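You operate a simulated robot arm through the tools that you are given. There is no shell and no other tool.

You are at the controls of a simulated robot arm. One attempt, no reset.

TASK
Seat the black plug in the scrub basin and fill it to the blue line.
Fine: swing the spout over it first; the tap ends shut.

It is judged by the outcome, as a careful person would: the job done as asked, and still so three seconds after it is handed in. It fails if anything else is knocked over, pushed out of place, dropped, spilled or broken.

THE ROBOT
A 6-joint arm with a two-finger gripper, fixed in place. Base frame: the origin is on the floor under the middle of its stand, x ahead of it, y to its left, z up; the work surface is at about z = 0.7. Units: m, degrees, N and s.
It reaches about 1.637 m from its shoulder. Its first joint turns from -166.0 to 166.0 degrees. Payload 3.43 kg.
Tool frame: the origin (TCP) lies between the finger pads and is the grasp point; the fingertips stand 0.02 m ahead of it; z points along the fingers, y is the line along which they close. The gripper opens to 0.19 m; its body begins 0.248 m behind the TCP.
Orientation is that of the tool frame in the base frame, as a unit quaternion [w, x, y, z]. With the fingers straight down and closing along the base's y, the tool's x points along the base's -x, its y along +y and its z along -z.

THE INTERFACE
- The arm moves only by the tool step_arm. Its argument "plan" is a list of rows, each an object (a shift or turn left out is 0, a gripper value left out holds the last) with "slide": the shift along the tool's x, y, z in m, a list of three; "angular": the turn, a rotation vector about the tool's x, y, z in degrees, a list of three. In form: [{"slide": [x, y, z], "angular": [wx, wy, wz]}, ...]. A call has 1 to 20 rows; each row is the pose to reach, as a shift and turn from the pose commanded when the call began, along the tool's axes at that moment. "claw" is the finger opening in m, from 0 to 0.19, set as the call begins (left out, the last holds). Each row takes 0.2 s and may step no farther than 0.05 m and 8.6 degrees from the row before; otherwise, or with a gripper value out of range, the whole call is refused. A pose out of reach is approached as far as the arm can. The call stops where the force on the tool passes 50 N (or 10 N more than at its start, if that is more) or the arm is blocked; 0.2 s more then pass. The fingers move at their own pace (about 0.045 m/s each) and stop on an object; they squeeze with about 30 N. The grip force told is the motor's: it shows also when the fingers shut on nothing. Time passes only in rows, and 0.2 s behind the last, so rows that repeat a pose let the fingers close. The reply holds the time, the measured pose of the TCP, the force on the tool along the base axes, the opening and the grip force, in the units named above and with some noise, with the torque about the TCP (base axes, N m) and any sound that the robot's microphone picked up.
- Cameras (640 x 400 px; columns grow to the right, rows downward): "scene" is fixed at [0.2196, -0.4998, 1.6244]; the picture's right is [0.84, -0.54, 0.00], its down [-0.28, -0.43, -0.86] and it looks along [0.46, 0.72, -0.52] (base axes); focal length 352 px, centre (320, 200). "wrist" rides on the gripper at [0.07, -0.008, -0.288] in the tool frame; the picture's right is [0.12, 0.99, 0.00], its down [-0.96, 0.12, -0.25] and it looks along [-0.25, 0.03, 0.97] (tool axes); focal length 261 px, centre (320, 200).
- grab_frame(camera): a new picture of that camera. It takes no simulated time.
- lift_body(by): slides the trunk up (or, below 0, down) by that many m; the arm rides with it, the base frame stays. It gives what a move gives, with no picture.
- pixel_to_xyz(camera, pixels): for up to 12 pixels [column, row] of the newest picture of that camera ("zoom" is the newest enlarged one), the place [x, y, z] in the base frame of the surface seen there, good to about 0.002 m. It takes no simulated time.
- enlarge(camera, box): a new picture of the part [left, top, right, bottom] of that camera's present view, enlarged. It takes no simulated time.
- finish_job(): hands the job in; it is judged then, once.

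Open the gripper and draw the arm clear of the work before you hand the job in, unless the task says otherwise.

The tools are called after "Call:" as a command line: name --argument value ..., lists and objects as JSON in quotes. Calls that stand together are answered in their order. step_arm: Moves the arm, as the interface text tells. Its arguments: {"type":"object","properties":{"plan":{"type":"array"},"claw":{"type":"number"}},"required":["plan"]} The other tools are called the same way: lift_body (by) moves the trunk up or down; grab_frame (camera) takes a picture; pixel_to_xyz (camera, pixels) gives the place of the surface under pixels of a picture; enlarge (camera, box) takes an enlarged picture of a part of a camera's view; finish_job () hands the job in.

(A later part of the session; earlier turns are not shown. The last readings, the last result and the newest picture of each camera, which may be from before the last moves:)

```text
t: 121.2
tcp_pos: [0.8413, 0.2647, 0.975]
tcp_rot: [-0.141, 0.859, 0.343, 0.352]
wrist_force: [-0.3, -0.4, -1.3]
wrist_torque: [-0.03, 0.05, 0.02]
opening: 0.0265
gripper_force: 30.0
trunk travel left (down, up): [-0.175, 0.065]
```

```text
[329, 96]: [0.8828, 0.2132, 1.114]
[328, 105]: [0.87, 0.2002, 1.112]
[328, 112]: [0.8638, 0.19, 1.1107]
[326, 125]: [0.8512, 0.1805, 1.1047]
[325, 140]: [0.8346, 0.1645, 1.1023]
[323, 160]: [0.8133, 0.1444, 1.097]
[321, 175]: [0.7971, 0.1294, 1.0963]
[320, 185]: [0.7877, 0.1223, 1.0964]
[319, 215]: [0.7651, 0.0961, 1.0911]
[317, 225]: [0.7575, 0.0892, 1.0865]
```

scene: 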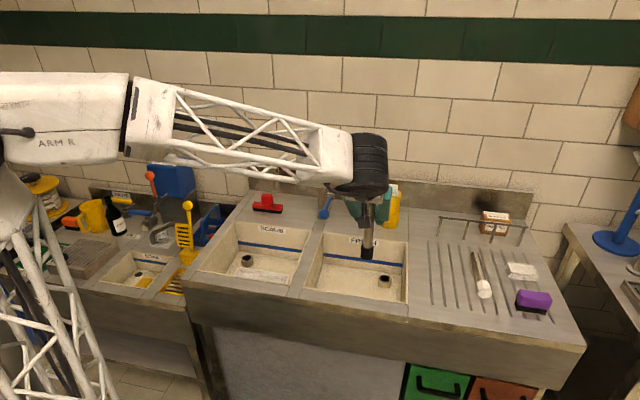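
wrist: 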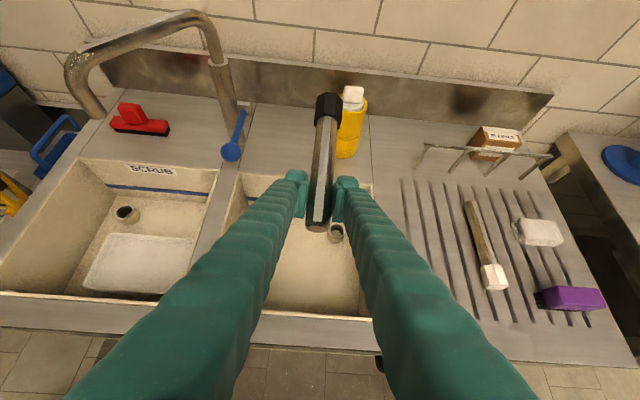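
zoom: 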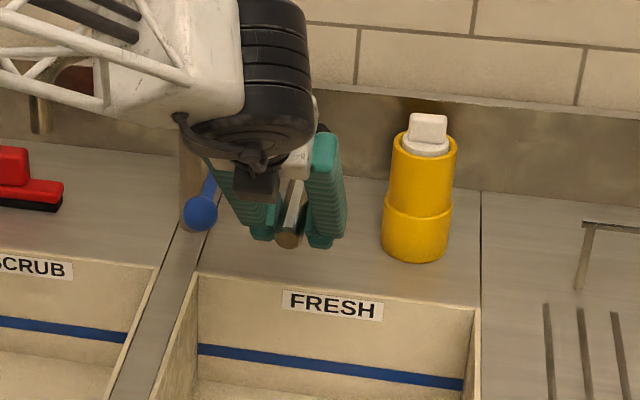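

The plug is still ~3.5° head-up; I level it by −3° and descend to just above the deck.

Call:
step_arm --plan '[{"slide": [-0.0142, 0, 0.0141], "angular": [0, -1, 0]}, {"slide": [-0.0354, 0, 0.0353], "angular": [0, -2, 0]}, {"slide": [-0.0531, 0, 0.053], "angular": [0, -3, 0]}, {"slide": [-0.0637, 0, 0.0636], "angular": [0, -3, 0]}, {"slide": [-0.0708, 0, 0.0706], "angular": [0, -3, 0]}, {"slide": [-0.0708, 0, 0.0706], "angular": [0, -3, 0]}]'

Call:
grab_frame --camera "wrist"

Call:
pixel_to_xyz --camera "wrist" --pixels '[[329, 96], [328, 105], [328, 112], [326, 125], [325, 140], [323, 160], [321, 175], [320, 185], [319, 215], [250, 130], [400, 150]]'

```text
t: 122.6
tcp_pos: [0.8404, 0.266, 0.876]
tcp_rot: [-0.131, 0.869, 0.346, 0.329]
wrist_force: [0.4, 0.0, -0.3]
wrist_torque: [-0.04, 0.07, -0.03]
opening: 0.0265
gripper_force: 30.0
trunk travel left (down, up): [-0.175, 0.065]
```

```text
taken
```

wrist: 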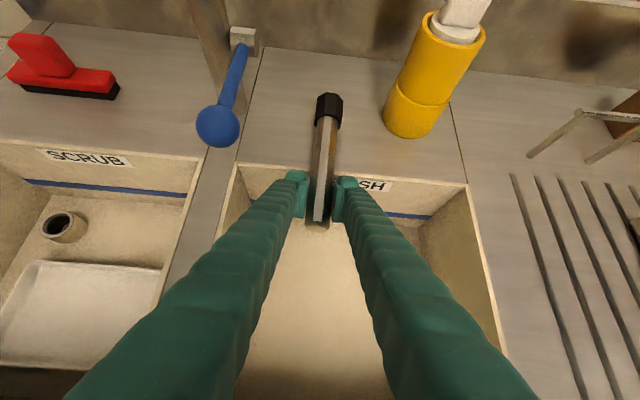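

```text
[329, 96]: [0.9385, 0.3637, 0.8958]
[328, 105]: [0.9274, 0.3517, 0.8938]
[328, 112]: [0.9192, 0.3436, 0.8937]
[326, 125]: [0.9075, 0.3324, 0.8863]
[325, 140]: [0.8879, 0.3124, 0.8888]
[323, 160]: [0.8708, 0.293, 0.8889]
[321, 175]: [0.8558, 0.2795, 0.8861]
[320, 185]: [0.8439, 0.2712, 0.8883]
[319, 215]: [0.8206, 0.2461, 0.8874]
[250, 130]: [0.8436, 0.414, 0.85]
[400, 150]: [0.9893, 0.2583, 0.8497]
```

Level now; head bottom is ~8 mm above the deck. I lower gently to contact.

Call:
step_arm --plan '[{"slide": [-0.0026, 0, 0.003]}, {"slide": [-0.0046, 0, 0.0052]}, {"slide": [-0.0058, 0, 0.0066]}, {"slide": [-0.0063, 0, 0.0071]}]'

```text
t: 123.6
tcp_pos: [0.8409, 0.266, 0.8662]
tcp_rot: [-0.13, 0.869, 0.346, 0.329]
wrist_force: [-2.7, 0.3, 6.0]
wrist_torque: [0.4, -0.44, 0.15]
opening: 0.0265
gripper_force: 30.0
trunk travel left (down, up): [-0.175, 0.065]
```

Contact (6 N) at the deck. I open the fingers and back off along the tool axis.

Call:
step_arm --plan '[{"slide": [0, 0, 0]}, {"slide": [0, 0, 0]}, {"slide": [0, 0, 0]}, {"slide": [0, 0, -0.01]}, {"slide": [0, 0, -0.04]}, {"slide": [0, 0, -0.08]}, {"slide": [0, 0, -0.12]}]' --claw 0.06

Call:
enlarge --camera "wrist" --box '[250, 60, 400, 220]'

Call:
pixel_to_xyz --camera "zoom" --pixels '[[325, 150], [322, 170], [318, 190], [310, 230], [305, 260], [300, 290]]'

```text
t: 125.2
tcp_pos: [0.7821, 0.2094, 0.9552]
tcp_rot: [-0.131, 0.869, 0.347, 0.328]
wrist_force: [-0.1, 0.6, -0.6]
wrist_torque: [0.04, 0.06, 0.05]
opening: 0.0598
gripper_force: 0.0
trunk travel left (down, up): [-0.175, 0.065]
```

```text
2.50 times, centred on (325, 140) of wrist
```

zoom: 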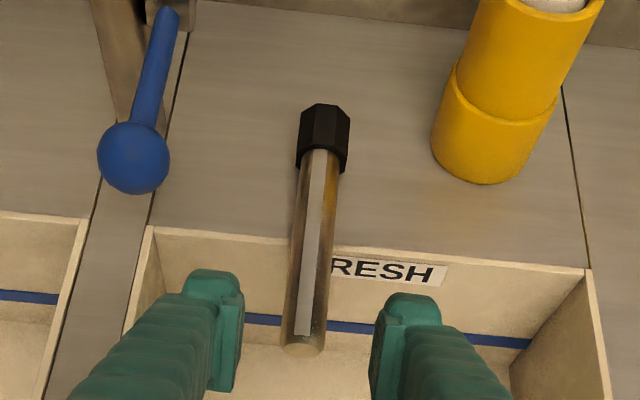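

```text
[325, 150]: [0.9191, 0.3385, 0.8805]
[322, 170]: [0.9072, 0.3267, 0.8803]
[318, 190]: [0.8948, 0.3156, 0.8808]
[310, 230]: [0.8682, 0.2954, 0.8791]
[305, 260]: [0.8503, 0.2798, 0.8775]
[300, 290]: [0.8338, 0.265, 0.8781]
```

The plug lies head-back again as intended. Now I go vertical above its shaft to pick it up and turn it 180° (knob to the front).

Call:
step_arm --plan '[{"slide": [0.018, 0, 0.0084], "angular": [0, -5.16, 0]}, {"slide": [0.036, 0, 0.0167], "angular": [0, -10.3, 0]}, {"slide": [0.054, 0, 0.0251], "angular": [0, -15.5, 0]}, {"slide": [0.072, 0, 0.0335], "angular": [0, -20.65, 0]}, {"slide": [0.0901, 0, 0.0418], "angular": [0, -25.8, 0]}, {"slide": [0.1081, 0, 0.0502], "angular": [0, -31.0, 0]}, {"slide": [0.1261, 0, 0.0585], "angular": [0, -36.1, 0]}, {"slide": [0.1441, -0.0002, 0.0669], "angular": [0, -41.3, 0]}, {"slide": [0.1441, -0.0002, 0.0669], "angular": [0, -41.3, 0]}]'

Call:
enlarge --camera "wrist" --box '[250, 90, 400, 290]'

Call:
pixel_to_xyz --camera "zoom" --pixels '[[325, 40], [322, 70], [318, 100], [313, 130], [308, 170], [303, 210], [298, 250], [294, 280]]'

```text
t: 127.2
tcp_pos: [0.8933, 0.3148, 1.0009]
tcp_rot: [0.0, 0.929, 0.371, 0.001]
wrist_force: [-0.4, -0.3, 0.9]
wrist_torque: [-0.03, 0.07, -0.01]
opening: 0.06
gripper_force: 0.0
trunk travel left (down, up): [-0.175, 0.065]
```

```text
2.00 times, centred on (325, 190) of wrist
```

zoom: 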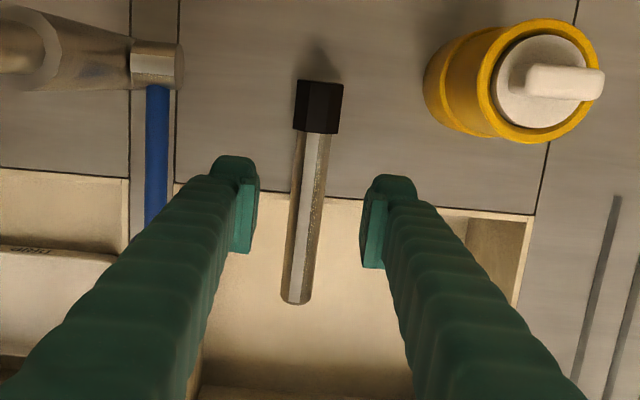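

```text
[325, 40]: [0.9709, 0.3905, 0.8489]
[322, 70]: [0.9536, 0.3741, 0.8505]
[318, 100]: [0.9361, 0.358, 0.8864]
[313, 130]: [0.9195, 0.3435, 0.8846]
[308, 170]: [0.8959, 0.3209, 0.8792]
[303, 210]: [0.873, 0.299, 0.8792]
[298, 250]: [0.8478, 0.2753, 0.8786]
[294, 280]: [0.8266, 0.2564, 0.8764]
```

Aligned (plug axis 42.9°). I descend to z≈0.8705 over the shaft and grip.

Call:
step_arm --plan '[{"slide": [0, -0.0025, 0.03]}, {"slide": [0, -0.0025, 0.065]}, {"slide": [0, -0.0025, 0.095]}, {"slide": [0, -0.0025, 0.115]}, {"slide": [0, -0.0025, 0.126]}, {"slide": [0, -0.0025, 0.13]}, {"slide": [0, -0.0025, 0.13]}]'

Call:
step_arm --plan '[{"slide": [0, 0, 0]}, {"slide": [0, 0, 0]}, {"slide": [0, 0, 0]}, {"slide": [0, 0, 0]}, {"slide": [0, 0, 0]}]' --claw 0.0

Call:
enlarge --camera "wrist" --box '[250, 90, 400, 290]'

```text
t: 128.8
tcp_pos: [0.8909, 0.3178, 0.8699]
tcp_rot: [-0.001, 0.929, 0.37, 0.002]
wrist_force: [0.7, -0.1, -0.2]
wrist_torque: [0.04, 0.02, -0.01]
opening: 0.0602
gripper_force: 0.1
trunk travel left (down, up): [-0.175, 0.065]
```

```text
t: 130.0
tcp_pos: [0.8918, 0.3179, 0.8701]
tcp_rot: [-0.001, 0.929, 0.371, 0.002]
wrist_force: [-1.2, -0.9, 0.3]
wrist_torque: [-0.01, -0.05, 0.03]
opening: 0.0251
gripper_force: 29.8
trunk travel left (down, up): [-0.175, 0.065]
```

```text
2.00 times, centred on (325, 190) of wrist
```

zoom: 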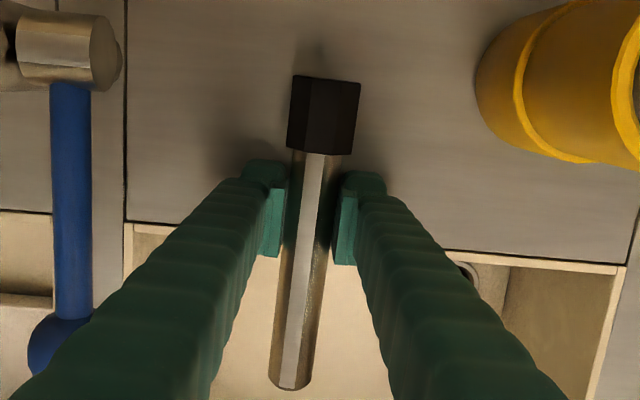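

Held (0.0251). I lift it, pull it to the front over the basin clear of bottle and lever.

Call:
step_arm --plan '[{"slide": [0, 0, -0.01]}, {"slide": [0, 0, -0.03]}, {"slide": [0, 0, -0.065]}, {"slide": [0, 0, -0.1]}, {"slide": [-0.01, 0, -0.125]}, {"slide": [-0.045, 0, -0.13]}, {"slide": [-0.085, 0, -0.13]}, {"slide": [-0.125, 0, -0.13]}, {"slide": [-0.16, 0, -0.13]}, {"slide": [-0.18, 0, -0.13]}, {"slide": [-0.18, 0, -0.13]}]'

Call:
grab_frame --camera "scene"

```text
t: 132.4
tcp_pos: [0.7608, 0.1929, 0.999]
tcp_rot: [0.001, 0.929, 0.37, 0.002]
wrist_force: [-0.4, 1.4, 0.0]
wrist_torque: [0.01, -0.01, 0.0]
opening: 0.025
gripper_force: 30.2
trunk travel left (down, up): [-0.175, 0.065]
```

```text
taken
```

scene: 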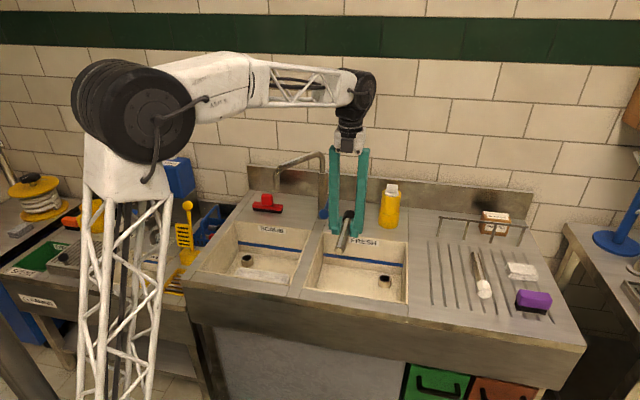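

Clear. I turn the plug by 180° about the vertical (two 90° steps).

Call:
step_arm --plan '[{"angular": [0, 0, -5]}, {"angular": [0, 0, -13]}, {"angular": [0, 0, -21]}, {"angular": [0, 0, -29]}, {"angular": [0, 0, -37]}, {"angular": [0, 0, -45]}, {"angular": [0, 0, -53]}, {"angular": [0, 0, -61]}, {"angular": [0, 0, -69]}, {"angular": [0, 0, -77]}, {"angular": [0, 0, -85]}, {"angular": [0, 0, -90]}]'

Call:
step_arm --plan '[{"angular": [0, 0, -5]}, {"angular": [0, 0, -13]}, {"angular": [0, 0, -21]}, {"angular": [0, 0, -29]}, {"angular": [0, 0, -37]}, {"angular": [0, 0, -45]}, {"angular": [0, 0, -53]}, {"angular": [0, 0, -61]}, {"angular": [0, 0, -69]}, {"angular": [0, 0, -77]}, {"angular": [0, 0, -85]}, {"angular": [0, 0, -90]}]'

Call:
grab_frame --camera "wrist"

```text
t: 135.0
tcp_pos: [0.7616, 0.1927, 1.0008]
tcp_rot: [0.001, 0.394, 0.919, 0.002]
wrist_force: [0.3, -0.1, -0.9]
wrist_torque: [0.0, 0.03, -0.02]
opening: 0.0249
gripper_force: 30.0
trunk travel left (down, up): [-0.175, 0.065]
```

```text
t: 137.6
tcp_pos: [0.7618, 0.1931, 0.9999]
tcp_rot: [0.002, -0.372, 0.928, 0.001]
wrist_force: [-0.4, -0.4, -1.3]
wrist_torque: [0.01, 0.0, -0.01]
opening: 0.0249
gripper_force: 29.7
trunk travel left (down, up): [-0.175, 0.065]
```

```text
taken
```

wrist: 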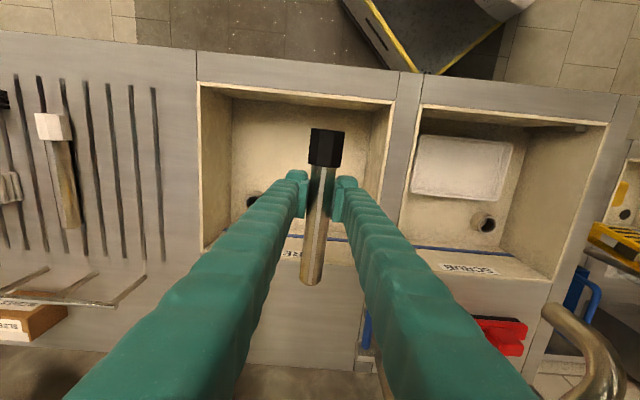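

Knob now points to the front. I move back over the rear deck and lower the shaft onto it, leaving the knob overhanging the FRESH basin.

Call:
step_arm --plan '[{"slide": [-0.03, 0, 0]}, {"slide": [-0.07, 0, 0]}, {"slide": [-0.11, 0, 0]}, {"slide": [-0.15, 0, 0]}, {"slide": [-0.18, 0, 0.005]}, {"slide": [-0.18, 0, 0.04]}, {"slide": [-0.18, 0, 0.075]}, {"slide": [-0.18, 0, 0.1]}, {"slide": [-0.18, 0, 0.115]}, {"slide": [-0.18, 0, 0.115]}]'

Call:
grab_frame --camera "wrist"

Call:
enlarge --camera "scene" --box '[310, 170, 410, 260]'

```text
t: 139.8
tcp_pos: [0.8923, 0.3191, 0.8863]
tcp_rot: [0.002, -0.37, 0.929, 0.0]
wrist_force: [-0.6, 0.6, -1.2]
wrist_torque: [-0.02, 0.0, -0.01]
opening: 0.025
gripper_force: 30.5
trunk travel left (down, up): [-0.175, 0.065]
```

```text
taken
```

wrist: 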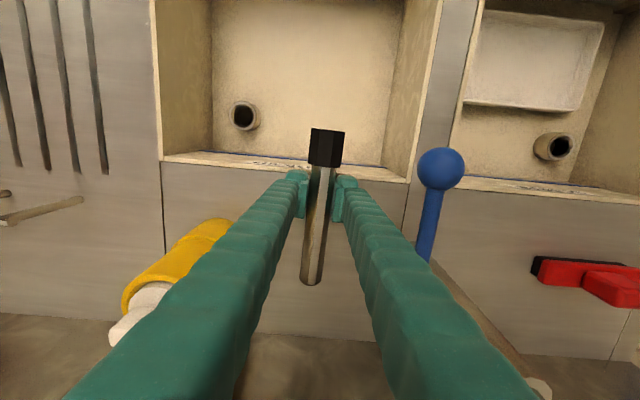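

```text
4.44 times, centred on (360, 215) of scene
```

zoom: 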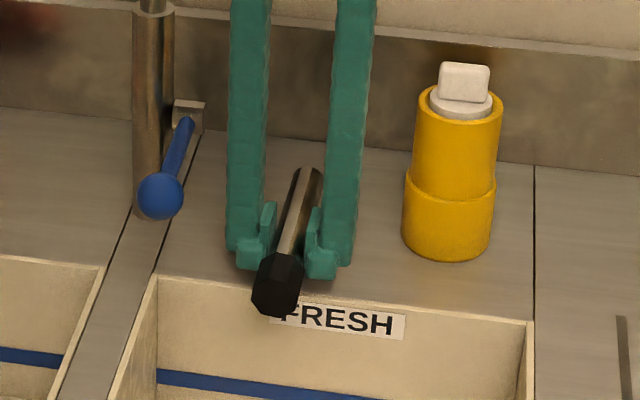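

Call:
step_arm --plan '[{"slide": [0, 0, 0.006]}, {"slide": [0, 0, 0.011]}, {"slide": [0, 0, 0.0145]}, {"slide": [0, 0, 0.016]}]'

Call:
step_arm --plan '[{"slide": [0, 0, 0]}, {"slide": [0, 0, 0]}, {"slide": [0, 0, -0.001]}, {"slide": [0, 0, -0.003]}]' --claw 0.05

Call:
enlarge --camera "scene" --box '[310, 170, 410, 260]'

```text
t: 140.8
tcp_pos: [0.8931, 0.3175, 0.8701]
tcp_rot: [0.002, -0.371, 0.929, 0.0]
wrist_force: [-1.3, 0.3, 2.6]
wrist_torque: [-0.15, -0.01, -0.02]
opening: 0.0252
gripper_force: 30.4
trunk travel left (down, up): [-0.175, 0.065]
```

```text
t: 141.8
tcp_pos: [0.8924, 0.3169, 0.8731]
tcp_rot: [0.001, -0.37, 0.929, 0.001]
wrist_force: [0.3, -0.3, 0.6]
wrist_torque: [-0.02, 0.0, 0.02]
opening: 0.0499
gripper_force: 0.1
trunk travel left (down, up): [-0.175, 0.065]
```

```text
4.44 times, centred on (360, 215) of scene
```

zoom: 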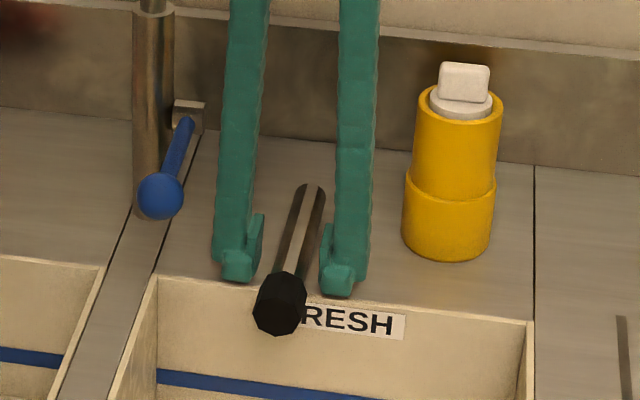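

The plug rests with the knob overhanging the basin edge. I rise and re-measure it.

Call:
step_arm --plan '[{"slide": [0, 0, -0.01]}, {"slide": [0, 0, -0.04]}, {"slide": [0, 0, -0.08]}, {"slide": [0, 0, -0.12]}, {"slide": [0, 0, -0.15]}]' --claw 0.06

Call:
enlarge --camera "wrist" --box '[260, 90, 380, 260]'

Call:
pixel_to_xyz --camera "zoom" --pixels '[[320, 130], [318, 150], [316, 170], [312, 195], [308, 220], [304, 250], [300, 280], [297, 300]]'

Call:
enlarge --camera "scene" --box '[320, 180, 400, 250]'

```text
t: 143.0
tcp_pos: [0.8899, 0.3169, 1.024]
tcp_rot: [0.001, -0.371, 0.929, 0.001]
wrist_force: [0.3, -0.5, -0.8]
wrist_torque: [0.03, 0.05, 0.01]
opening: 0.0601
gripper_force: 0.0
trunk travel left (down, up): [-0.175, 0.065]
```

```text
2.35 times, centred on (320, 175) of wrist
```

zoom: 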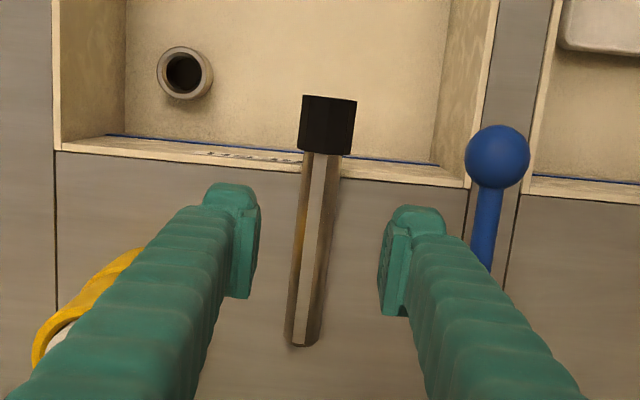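

```text
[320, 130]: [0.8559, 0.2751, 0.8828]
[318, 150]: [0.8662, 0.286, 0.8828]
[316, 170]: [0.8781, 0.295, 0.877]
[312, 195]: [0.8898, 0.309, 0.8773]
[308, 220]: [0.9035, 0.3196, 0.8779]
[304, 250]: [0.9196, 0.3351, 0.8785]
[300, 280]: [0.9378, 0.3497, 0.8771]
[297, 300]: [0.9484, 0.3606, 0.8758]
```

```text
5.71 times, centred on (360, 215) of scene
```

zoom: 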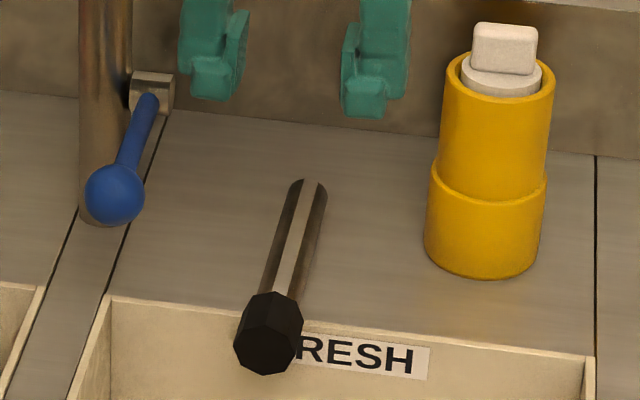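

Plug lies level along 43°, knob end ≈(0.842,0.2625), axis z≈0.864. I back off and tilt the gripper 45° to approach the knob from the front.

Call:
step_arm --plan '[{"slide": [0.02, -0.0011, 0.003], "angular": [0, -5.625, 0]}, {"slide": [0.0401, -0.0022, 0.006], "angular": [0, -11.25, 0]}, {"slide": [0.0601, -0.0034, 0.009], "angular": [0, -16.875, 0]}, {"slide": [0.0802, -0.0045, 0.012], "angular": [0, -22.5, 0]}, {"slide": [0.1002, -0.0056, 0.015], "angular": [0, -28.125, 0]}, {"slide": [0.1202, -0.0068, 0.018], "angular": [0, -33.75, 0]}, {"slide": [0.1403, -0.0079, 0.021], "angular": [0, -39.375, 0]}, {"slide": [0.1603, -0.009, 0.024], "angular": [0, -45, 0]}, {"slide": [0.1603, -0.009, 0.024], "angular": [0, -45, 0]}]' --claw 0.075

Call:
grab_frame --camera "wrist"

Call:
enlarge --camera "wrist" --box '[250, 110, 390, 260]'

```text
t: 145.0
tcp_pos: [0.7804, 0.2011, 0.9978]
tcp_rot: [0.357, -0.342, 0.857, 0.142]
wrist_force: [-1.1, 0.5, -0.1]
wrist_torque: [-0.02, -0.01, -0.02]
opening: 0.0749
gripper_force: 0.0
trunk travel left (down, up): [-0.175, 0.065]
```

```text
taken
```

wrist: 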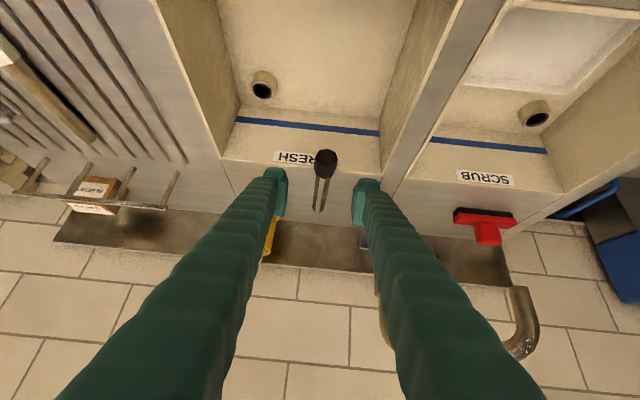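

```text
2.67 times, centred on (320, 185) of wrist
```

zoom: 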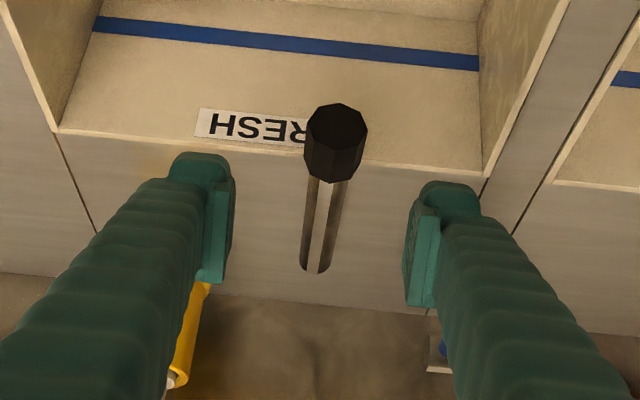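

Call:
pixel_to_xyz --camera "zoom" --pixels '[[336, 128], [336, 150], [334, 165], [315, 150], [355, 150], [325, 200], [322, 230], [318, 260], [320, 120], [352, 120]]'

```text
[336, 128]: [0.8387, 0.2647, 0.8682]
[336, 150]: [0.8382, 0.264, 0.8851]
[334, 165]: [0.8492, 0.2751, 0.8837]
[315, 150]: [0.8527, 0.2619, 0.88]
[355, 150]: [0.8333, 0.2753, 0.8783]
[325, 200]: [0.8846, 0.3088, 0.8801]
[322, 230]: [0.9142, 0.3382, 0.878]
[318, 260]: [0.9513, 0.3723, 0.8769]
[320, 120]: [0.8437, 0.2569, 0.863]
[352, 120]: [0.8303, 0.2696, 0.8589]
```

Knob end centre ≈(0.838,0.264,0.865). I line up and advance so the pads straddle the knob.

Call:
step_arm --plan '[{"slide": [0.0123, 0.0031, 0.025]}, {"slide": [0.0246, 0.0062, 0.05]}, {"slide": [0.0246, 0.0062, 0.085]}, {"slide": [0.0246, 0.0062, 0.115]}, {"slide": [0.0246, 0.0062, 0.14]}, {"slide": [0.0246, 0.0062, 0.155]}, {"slide": [0.0246, 0.0062, 0.1635]}, {"slide": [0.0246, 0.0062, 0.1635]}]'

Call:
enlarge --camera "wrist" --box '[250, 110, 390, 260]'

```text
t: 146.8
tcp_pos: [0.8488, 0.2729, 0.867]
tcp_rot: [0.357, -0.341, 0.858, 0.141]
wrist_force: [0.2, -0.7, 1.3]
wrist_torque: [0.0, -0.02, -0.01]
opening: 0.0753
gripper_force: 0.1
trunk travel left (down, up): [-0.175, 0.065]
```

```text
2.67 times, centred on (320, 185) of wrist
```

zoom: 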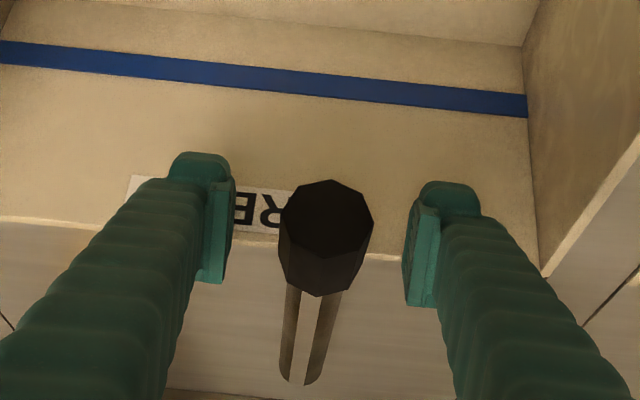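

Nearly centred; I shift 2 mm and close on the knob.

Call:
step_arm --plan '[{"slide": [0, 0.002, 0]}, {"slide": [0, 0.002, 0]}, {"slide": [0, 0.002, 0]}, {"slide": [0, 0.002, 0]}, {"slide": [0, 0.002, 0]}]' --claw 0.0

Call:
enlarge --camera "wrist" --box '[250, 110, 390, 260]'

```text
t: 148.0
tcp_pos: [0.8481, 0.2737, 0.8668]
tcp_rot: [0.357, -0.342, 0.858, 0.142]
wrist_force: [-0.9, -1.0, -0.1]
wrist_torque: [0.0, 0.03, -0.04]
opening: 0.0374
gripper_force: 29.6
trunk travel left (down, up): [-0.175, 0.065]
```

```text
2.67 times, centred on (320, 185) of wrist
```

zoom: 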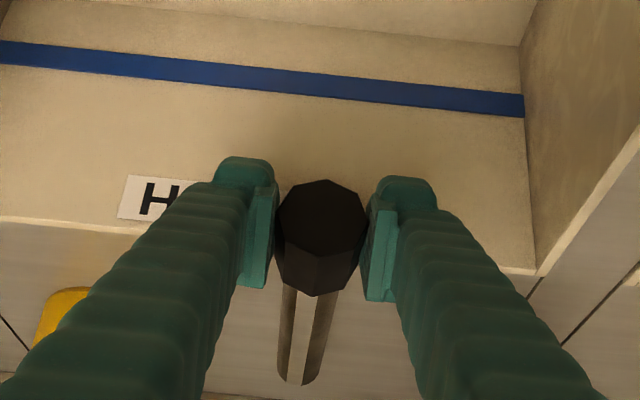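

Gripped at 0.0374 (knob flats). I lift and pull back to the clear spot.

Call:
step_arm --plan '[{"slide": [-0.0071, 0, -0.007]}, {"slide": [-0.0213, 0, -0.0211]}, {"slide": [-0.0425, 0, -0.0422]}, {"slide": [-0.0709, 0, -0.0703]}, {"slide": [-0.0655, -0.0135, -0.1078]}, {"slide": [-0.0601, -0.027, -0.1452]}, {"slide": [-0.0547, -0.0405, -0.1827]}, {"slide": [-0.0493, -0.054, -0.2201]}, {"slide": [-0.0439, -0.0675, -0.2576]}, {"slide": [-0.0439, -0.0675, -0.2576]}]'

Call:
grab_frame --camera "wrist"

Call:
grab_frame --camera "scene"

```text
t: 150.2
tcp_pos: [0.7852, 0.1188, 1.0784]
tcp_rot: [0.358, -0.342, 0.857, 0.142]
wrist_force: [0.4, -0.2, -0.7]
wrist_torque: [-0.04, 0.04, 0.0]
opening: 0.0375
gripper_force: 29.9
trunk travel left (down, up): [-0.175, 0.065]
```

```text
taken
```

wrist: 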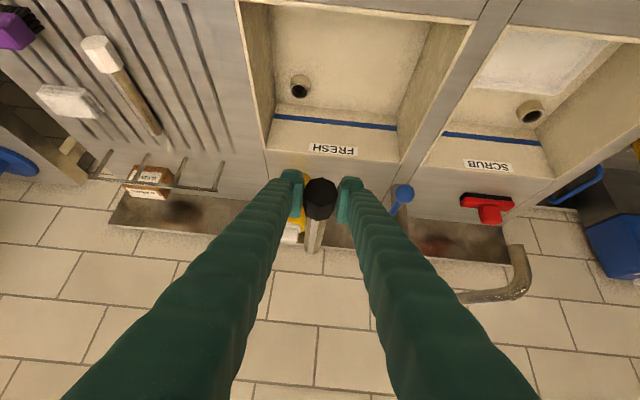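

```text
taken
```

scene: 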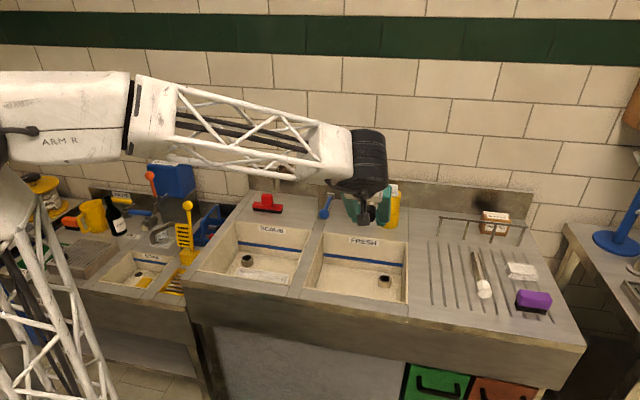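

The plug is held by the knob with the shaft pointing away. I roll the wrist +180° (two steps) to point the shaft down.

Call:
step_arm --plan '[{"angular": [0, 0, 5]}, {"angular": [0, 0, 13]}, {"angular": [0, 0, 21]}, {"angular": [0, 0, 29]}, {"angular": [0, 0, 37]}, {"angular": [0, 0, 45]}, {"angular": [0, 0, 53]}, {"angular": [0, 0, 61]}, {"angular": [0, 0, 69]}, {"angular": [0, 0, 77]}, {"angular": [0, 0, 85]}, {"angular": [0, 0, 90]}]'

Call:
step_arm --plan '[{"angular": [0, 0, 5]}, {"angular": [0, 0, 13]}, {"angular": [0, 0, 21]}, {"angular": [0, 0, 29]}, {"angular": [0, 0, 37]}, {"angular": [0, 0, 45]}, {"angular": [0, 0, 53]}, {"angular": [0, 0, 61]}, {"angular": [0, 0, 69]}, {"angular": [0, 0, 77]}, {"angular": [0, 0, 85]}, {"angular": [0, 0, 90]}]'

Call:
grab_frame --camera "wrist"

Call:
enlarge --camera "scene" --box '[320, 170, 410, 280]'

```text
t: 152.8
tcp_pos: [0.7843, 0.1214, 1.08]
tcp_rot: [0.152, 0.365, 0.848, 0.352]
wrist_force: [-0.4, 0.2, -1.4]
wrist_torque: [0.03, 0.05, -0.03]
opening: 0.0371
gripper_force: 30.4
trunk travel left (down, up): [-0.175, 0.065]
```

```text
t: 155.4
tcp_pos: [0.7837, 0.1209, 1.0783]
tcp_rot: [-0.142, 0.858, 0.342, 0.357]
wrist_force: [-0.5, 0.4, -1.4]
wrist_torque: [-0.01, 0.02, 0.03]
opening: 0.0375
gripper_force: 30.1
trunk travel left (down, up): [-0.175, 0.065]
```

```text
taken
```

wrist: 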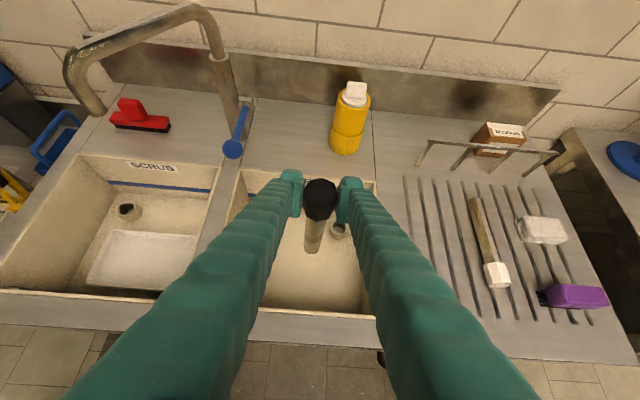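

```text
3.64 times, centred on (365, 225) of scene
```

zoom: 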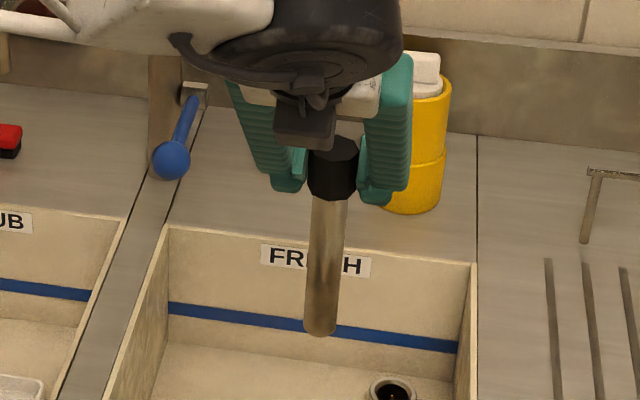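

Shaft points down now. I measure its axis.

Call:
pixel_to_xyz --camera "zoom" --pixels '[[333, 160], [331, 185], [328, 210], [326, 240], [324, 270], [322, 300], [321, 325], [308, 260], [340, 260]]'

Call:
enlarge --camera "wrist" --box '[270, 160, 370, 270]'

Call:
pixel_to_xyz --camera "zoom" --pixels '[[320, 130], [320, 160], [315, 200], [310, 240], [305, 270], [300, 300], [318, 100]]'

```text
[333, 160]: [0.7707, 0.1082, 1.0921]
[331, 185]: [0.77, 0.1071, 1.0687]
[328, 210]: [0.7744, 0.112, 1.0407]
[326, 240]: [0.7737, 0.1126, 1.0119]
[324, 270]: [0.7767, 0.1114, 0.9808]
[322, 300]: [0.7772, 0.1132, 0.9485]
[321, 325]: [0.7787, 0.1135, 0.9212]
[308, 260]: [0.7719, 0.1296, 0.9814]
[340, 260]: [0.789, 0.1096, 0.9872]
```

```text
3.64 times, centred on (320, 215) of wrist
```

zoom: 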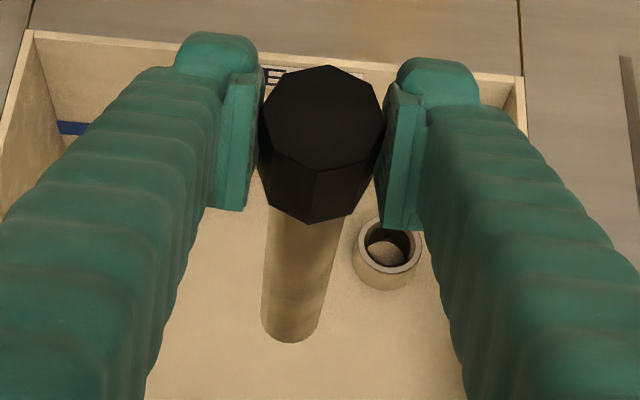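

```text
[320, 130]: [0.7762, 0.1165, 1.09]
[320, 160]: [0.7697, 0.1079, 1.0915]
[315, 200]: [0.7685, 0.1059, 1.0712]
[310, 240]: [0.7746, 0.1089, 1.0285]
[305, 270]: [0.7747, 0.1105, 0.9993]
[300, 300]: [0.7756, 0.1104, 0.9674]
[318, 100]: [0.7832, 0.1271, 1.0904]
```

The shaft leans ~1.8° (bottom toward the back); I correct that while carrying it left to the front of the scrub drain.

Call:
step_arm --plan '[{"slide": [0.0011, -0.04, 0.001], "angular": [0, -0.6, 0]}, {"slide": [0.0023, -0.08, 0.0021], "angular": [0, -1.2, 0]}, {"slide": [0.0034, -0.12, 0.0031], "angular": [0, -1.8, 0]}, {"slide": [0.0045, -0.16, 0.0042], "angular": [0, -1.8, 0]}, {"slide": [0.0057, -0.2, 0.0052], "angular": [0, -1.8, 0]}, {"slide": [0.0068, -0.24, 0.0062], "angular": [0, -1.8, 0]}, {"slide": [0.0079, -0.28, 0.0073], "angular": [0, -1.8, 0]}, {"slide": [0.009, -0.32, 0.0083], "angular": [0, -1.8, 0]}, {"slide": [0.0102, -0.36, 0.0094], "angular": [0, -1.8, 0]}, {"slide": [0.0113, -0.3993, 0.0104], "angular": [0, -1.8, 0]}, {"slide": [0.0113, -0.3993, 0.0104], "angular": [0, -1.8, 0]}]'

Call:
grab_frame --camera "wrist"

Call:
grab_frame --camera "scene"

```text
t: 157.8
tcp_pos: [0.5237, 0.4206, 1.0793]
tcp_rot: [-0.141, 0.862, 0.348, 0.342]
wrist_force: [0.2, 0.5, -1.1]
wrist_torque: [0.0, 0.01, -0.04]
opening: 0.0375
gripper_force: 29.8
out of reach, approached as far as the arm can: row 10, 11
trunk travel left (down, up): [-0.175, 0.065]
```

```text
taken
```

wrist: 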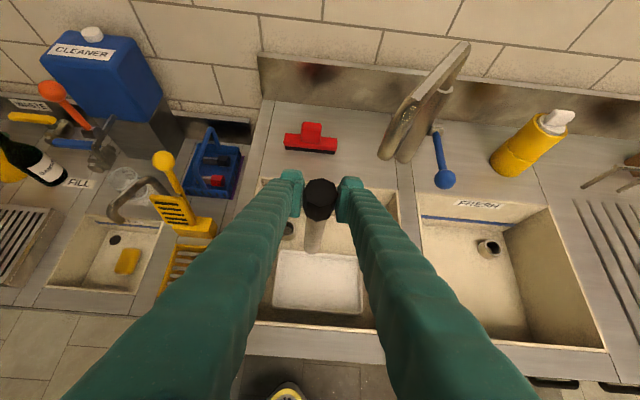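

```text
taken
```

scene: 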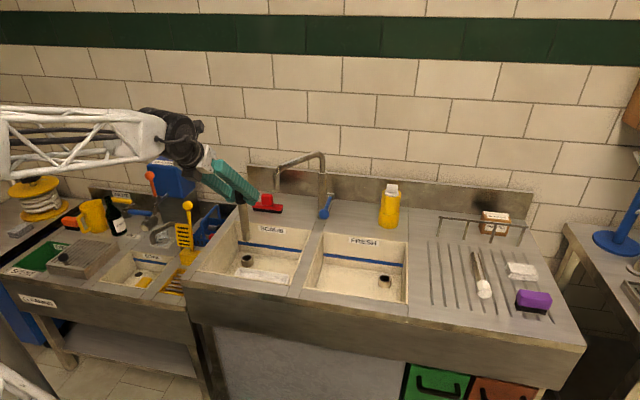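

The last rows hit a wrist limit. I yaw the tool about the vertical by +20° (shaft stays vertical) to relieve the wrist.

Call:
step_arm --plan '[{"angular": [3.44, -0.02, -3.64]}, {"angular": [6.88, -0.05, -7.28]}, {"angular": [10.32, -0.07, -10.92]}, {"angular": [13.76, -0.1, -14.56]}, {"angular": [13.76, -0.1, -14.56]}]'

Call:
grab_frame --camera "wrist"

Call:
enlarge --camera "scene" --box '[205, 160, 295, 280]'

```text
t: 159.0
tcp_pos: [0.5228, 0.4181, 1.0772]
tcp_rot: [-0.195, 0.79, 0.49, 0.313]
wrist_force: [-0.1, -0.5, -0.7]
wrist_torque: [0.0, -0.01, 0.02]
opening: 0.0376
gripper_force: 30.0
trunk travel left (down, up): [-0.175, 0.065]
```

```text
taken
```

wrist: 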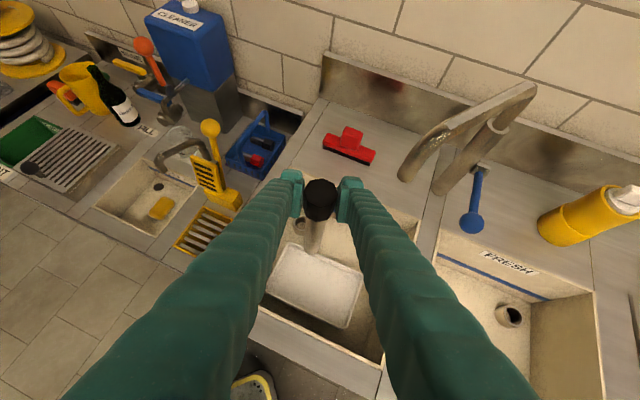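

```text
3.33 times, centred on (250, 220) of scene
```

zoom: 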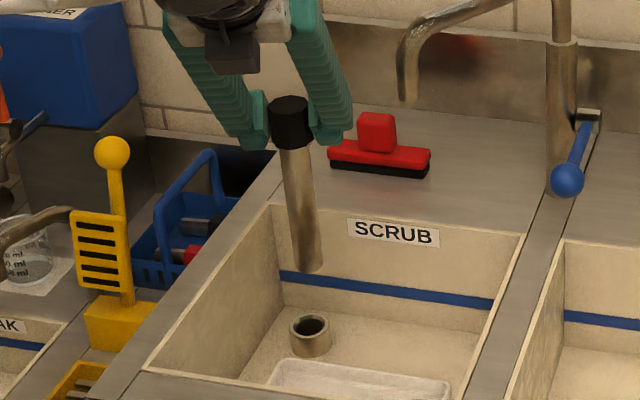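

I check the shaft's verticality with a larger zoom and point queries.

Call:
enlarge --camera "scene" --box '[225, 185, 265, 241]'

Call:
pixel_to_xyz --camera "zoom" --pixels '[[290, 100], [297, 150], [303, 190], [308, 230], [314, 270], [320, 310], [323, 335]]'

Call:
enlarge --camera "wrist" --box '[280, 160, 370, 270]'

Call:
pixel_to_xyz --camera "zoom" --pixels '[[320, 110], [315, 195], [312, 215], [308, 240], [304, 270], [301, 300], [298, 325]]'

```text
7.14 times, centred on (245, 213) of scene
```

zoom: 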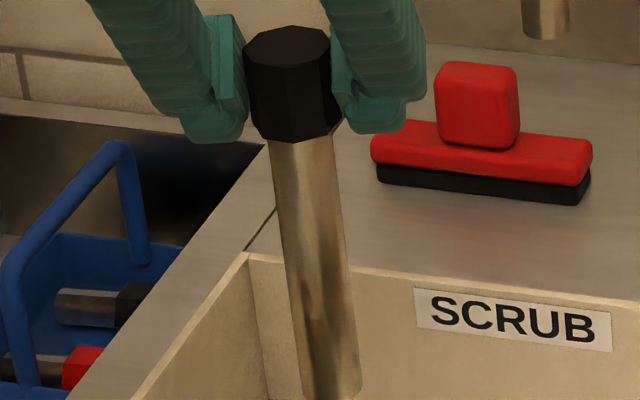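

```text
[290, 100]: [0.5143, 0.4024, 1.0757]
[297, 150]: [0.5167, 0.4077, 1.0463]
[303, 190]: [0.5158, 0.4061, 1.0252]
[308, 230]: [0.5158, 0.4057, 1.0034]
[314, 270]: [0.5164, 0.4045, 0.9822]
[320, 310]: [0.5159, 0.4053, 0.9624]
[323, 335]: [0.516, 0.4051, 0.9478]
```

```text
3.64 times, centred on (325, 215) of wrist
```

zoom: 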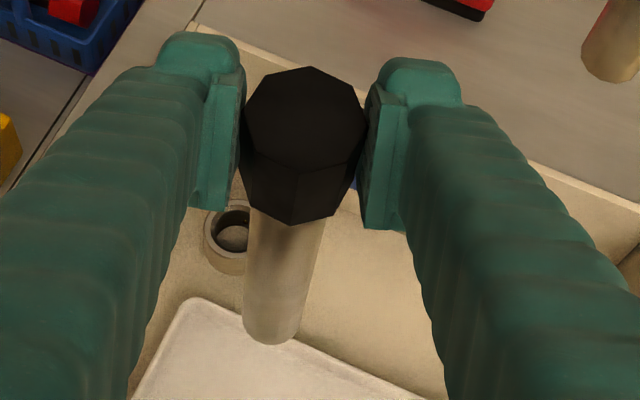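

```text
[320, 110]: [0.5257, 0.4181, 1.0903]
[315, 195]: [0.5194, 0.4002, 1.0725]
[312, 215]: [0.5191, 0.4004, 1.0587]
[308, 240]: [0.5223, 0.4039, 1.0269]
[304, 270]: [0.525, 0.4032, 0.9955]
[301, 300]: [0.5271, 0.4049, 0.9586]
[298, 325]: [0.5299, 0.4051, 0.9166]
```

Shaft is within ~1° of vertical. I move so its lower end is above the scrub ring centre (0.550,0.535).

Call:
step_arm --plan '[{"slide": [0.0218, -0.0071, 0.0205]}, {"slide": [0.0435, -0.0143, 0.041]}, {"slide": [0.0653, -0.0214, 0.0615]}, {"slide": [0.087, -0.0285, 0.082]}, {"slide": [0.087, -0.0285, 0.082]}]'

Call:
enlarge --camera "scene" --box '[205, 170, 285, 280]'

Call:
grab_frame --camera "wrist"

```text
t: 160.2
tcp_pos: [0.5525, 0.5386, 1.0783]
tcp_rot: [-0.194, 0.79, 0.49, 0.313]
wrist_force: [0.0, 0.2, -0.9]
wrist_torque: [-0.01, -0.02, -0.01]
opening: 0.0374
gripper_force: 30.3
trunk travel left (down, up): [-0.175, 0.065]
```

```text
3.64 times, centred on (245, 225) of scene
```

zoom: 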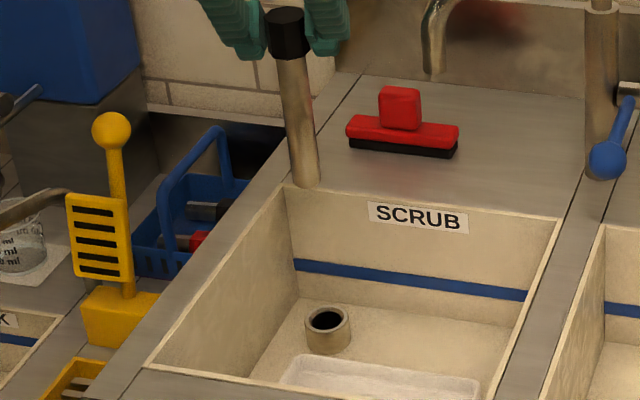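

```text
taken
```

wrist: 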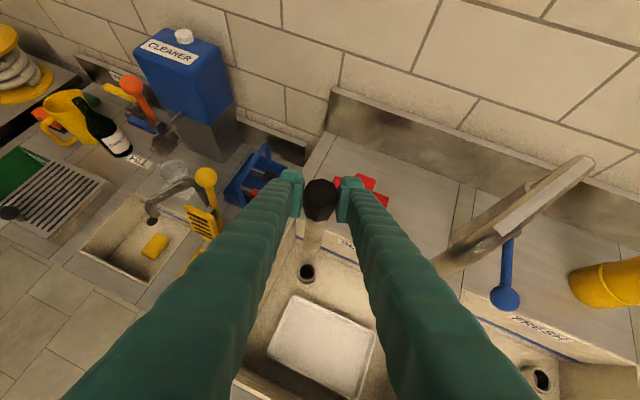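

Aligned laterally within ~1.5 mm. I lower 0.16 m and re-check just above the ring.

Call:
step_arm --plan '[{"slide": [-0.0274, 0, 0.0291]}, {"slide": [-0.0549, 0.0001, 0.0583]}, {"slide": [-0.0823, 0.0001, 0.0874]}, {"slide": [-0.0994, 0.0002, 0.1056]}, {"slide": [-0.1097, 0.0002, 0.1165]}, {"slide": [-0.1097, 0.0002, 0.1165]}]'

Call:
enlarge --camera "scene" --box '[232, 240, 264, 264]'

Call:
enlarge --camera "wrist" --box '[280, 220, 340, 290]'

```text
t: 161.6
tcp_pos: [0.5514, 0.5376, 0.9186]
tcp_rot: [-0.194, 0.79, 0.49, 0.314]
wrist_force: [0.2, 0.0, -0.8]
wrist_torque: [0.01, -0.02, 0.01]
opening: 0.0374
gripper_force: 30.1
trunk travel left (down, up): [-0.175, 0.065]
```

```text
16.00 times, centred on (248, 252) of scene
```

zoom: 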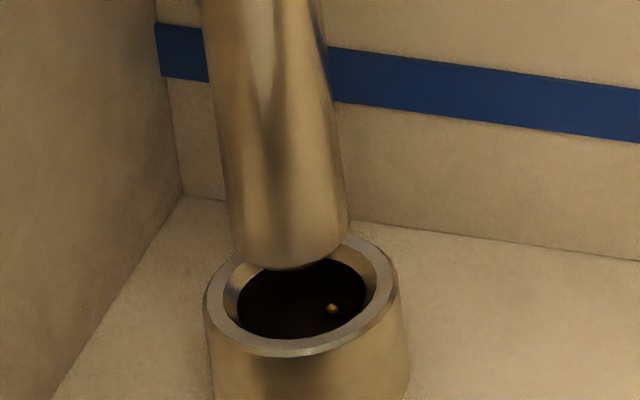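

```text
5.71 times, centred on (310, 255) of wrist
```

zoom: 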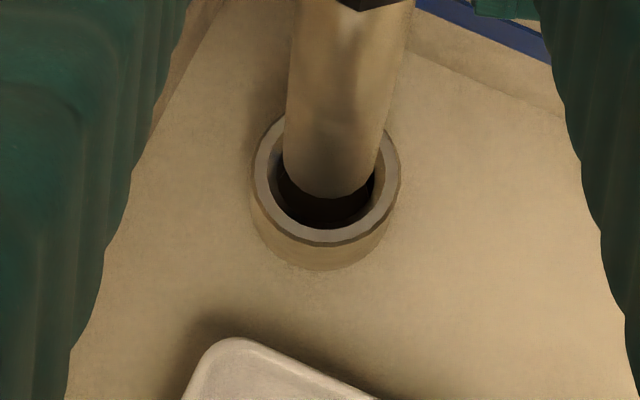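

The shaft has a rounded tip and hangs centred over the bore — a clear fit. I lower it in, watching forces.

Call:
step_arm --plan '[{"slide": [-0.0069, 0, 0.0073]}, {"slide": [-0.0137, 0, 0.0146]}, {"slide": [-0.0192, 0, 0.0204]}, {"slide": [-0.024, 0, 0.0255]}]'

Call:
enlarge --camera "scene" --box '[232, 240, 264, 264]'

Call:
enlarge --camera "wrist" --box '[280, 220, 340, 290]'

```text
t: 162.6
tcp_pos: [0.5508, 0.5379, 0.8841]
tcp_rot: [-0.194, 0.79, 0.489, 0.313]
wrist_force: [-0.7, -0.6, 0.6]
wrist_torque: [0.01, 0.0, -0.04]
opening: 0.0372
gripper_force: 30.2
trunk travel left (down, up): [-0.175, 0.065]
```

```text
16.00 times, centred on (248, 252) of scene
```

zoom: 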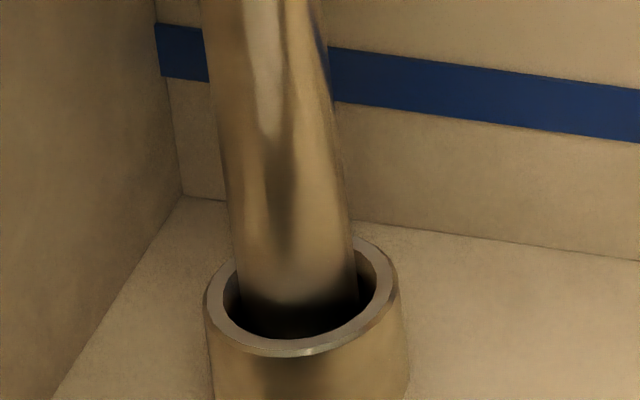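

```text
5.71 times, centred on (310, 255) of wrist
```

zoom: 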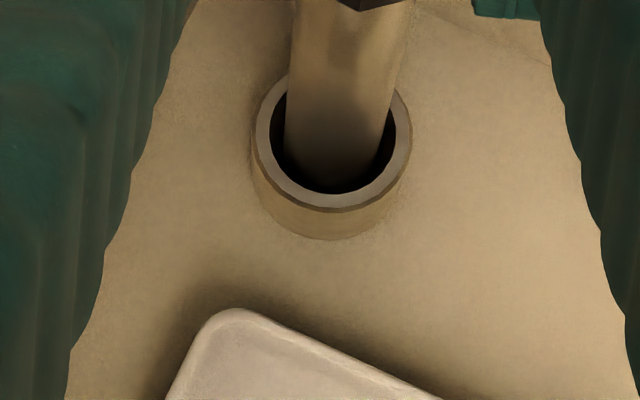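

It enters the bore freely. I continue down to the bottom with a gentle push.

Call:
step_arm --plan '[{"slide": [-0.0034, 0, 0.0036]}, {"slide": [-0.0069, 0, 0.0073]}, {"slide": [-0.0089, 0, 0.0095]}, {"slide": [-0.0103, 0, 0.0109]}]'

Call:
enlarge --camera "scene" --box '[232, 240, 264, 264]'

```text
t: 163.6
tcp_pos: [0.5516, 0.5384, 0.8738]
tcp_rot: [-0.195, 0.789, 0.49, 0.314]
wrist_force: [0.1, -0.3, 41.7]
wrist_torque: [0.12, 0.06, -0.02]
opening: 0.0374
gripper_force: 30.1
trunk travel left (down, up): [-0.175, 0.065]
```

```text
16.00 times, centred on (248, 252) of scene
```

zoom: 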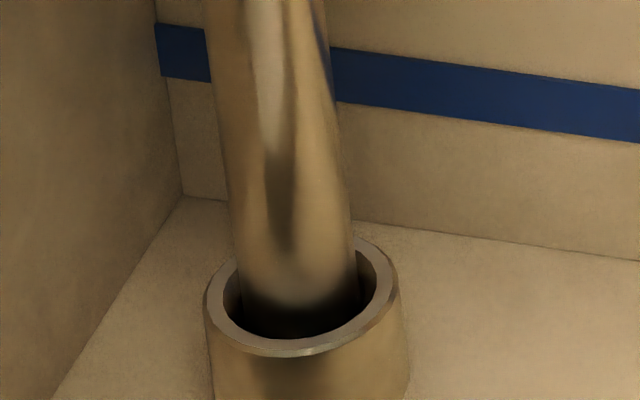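

Bottomed out at 42 N (shaft end on the basin floor inside the ring). I ease off and release the knob.

Call:
step_arm --plan '[{"slide": [0.0015, 0, -0.0016]}, {"slide": [0.0015, 0, -0.0016]}]'

Call:
step_arm --plan '[{"slide": [0, 0, 0]}, {"slide": [0, 0, 0]}, {"slide": [0, 0, 0]}]' --claw 0.055

Call:
enlarge --camera "wrist" --box '[260, 140, 380, 290]'

Call:
enlarge --camera "scene" --box '[215, 190, 285, 270]'

```text
t: 164.2
tcp_pos: [0.5518, 0.5363, 0.8725]
tcp_rot: [-0.194, 0.79, 0.49, 0.314]
wrist_force: [2.0, 0.2, 41.4]
wrist_torque: [0.11, -0.14, 0.02]
opening: 0.0374
gripper_force: 29.9
trunk travel left (down, up): [-0.175, 0.065]
```

```text
t: 165.0
tcp_pos: [0.553, 0.5374, 0.8698]
tcp_rot: [-0.193, 0.791, 0.489, 0.313]
wrist_force: [0.6, 0.6, 1.0]
wrist_torque: [0.02, 0.03, 0.0]
opening: 0.0549
gripper_force: 0.0
trunk travel left (down, up): [-0.175, 0.065]
```

```text
2.67 times, centred on (320, 215) of wrist
```

zoom: 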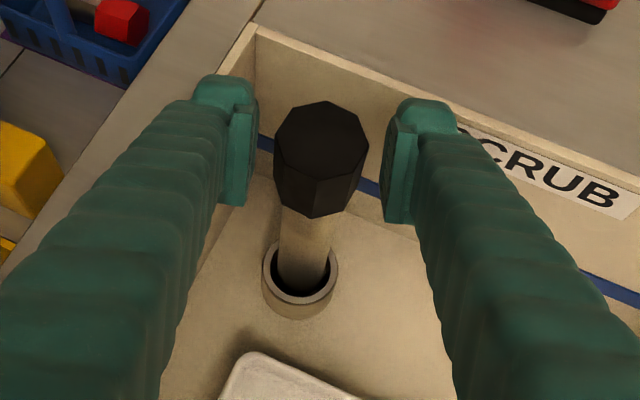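

```text
5.00 times, centred on (250, 230) of scene
```

zoom: 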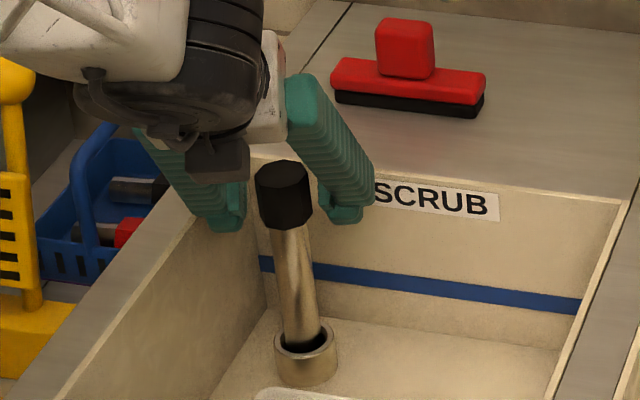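

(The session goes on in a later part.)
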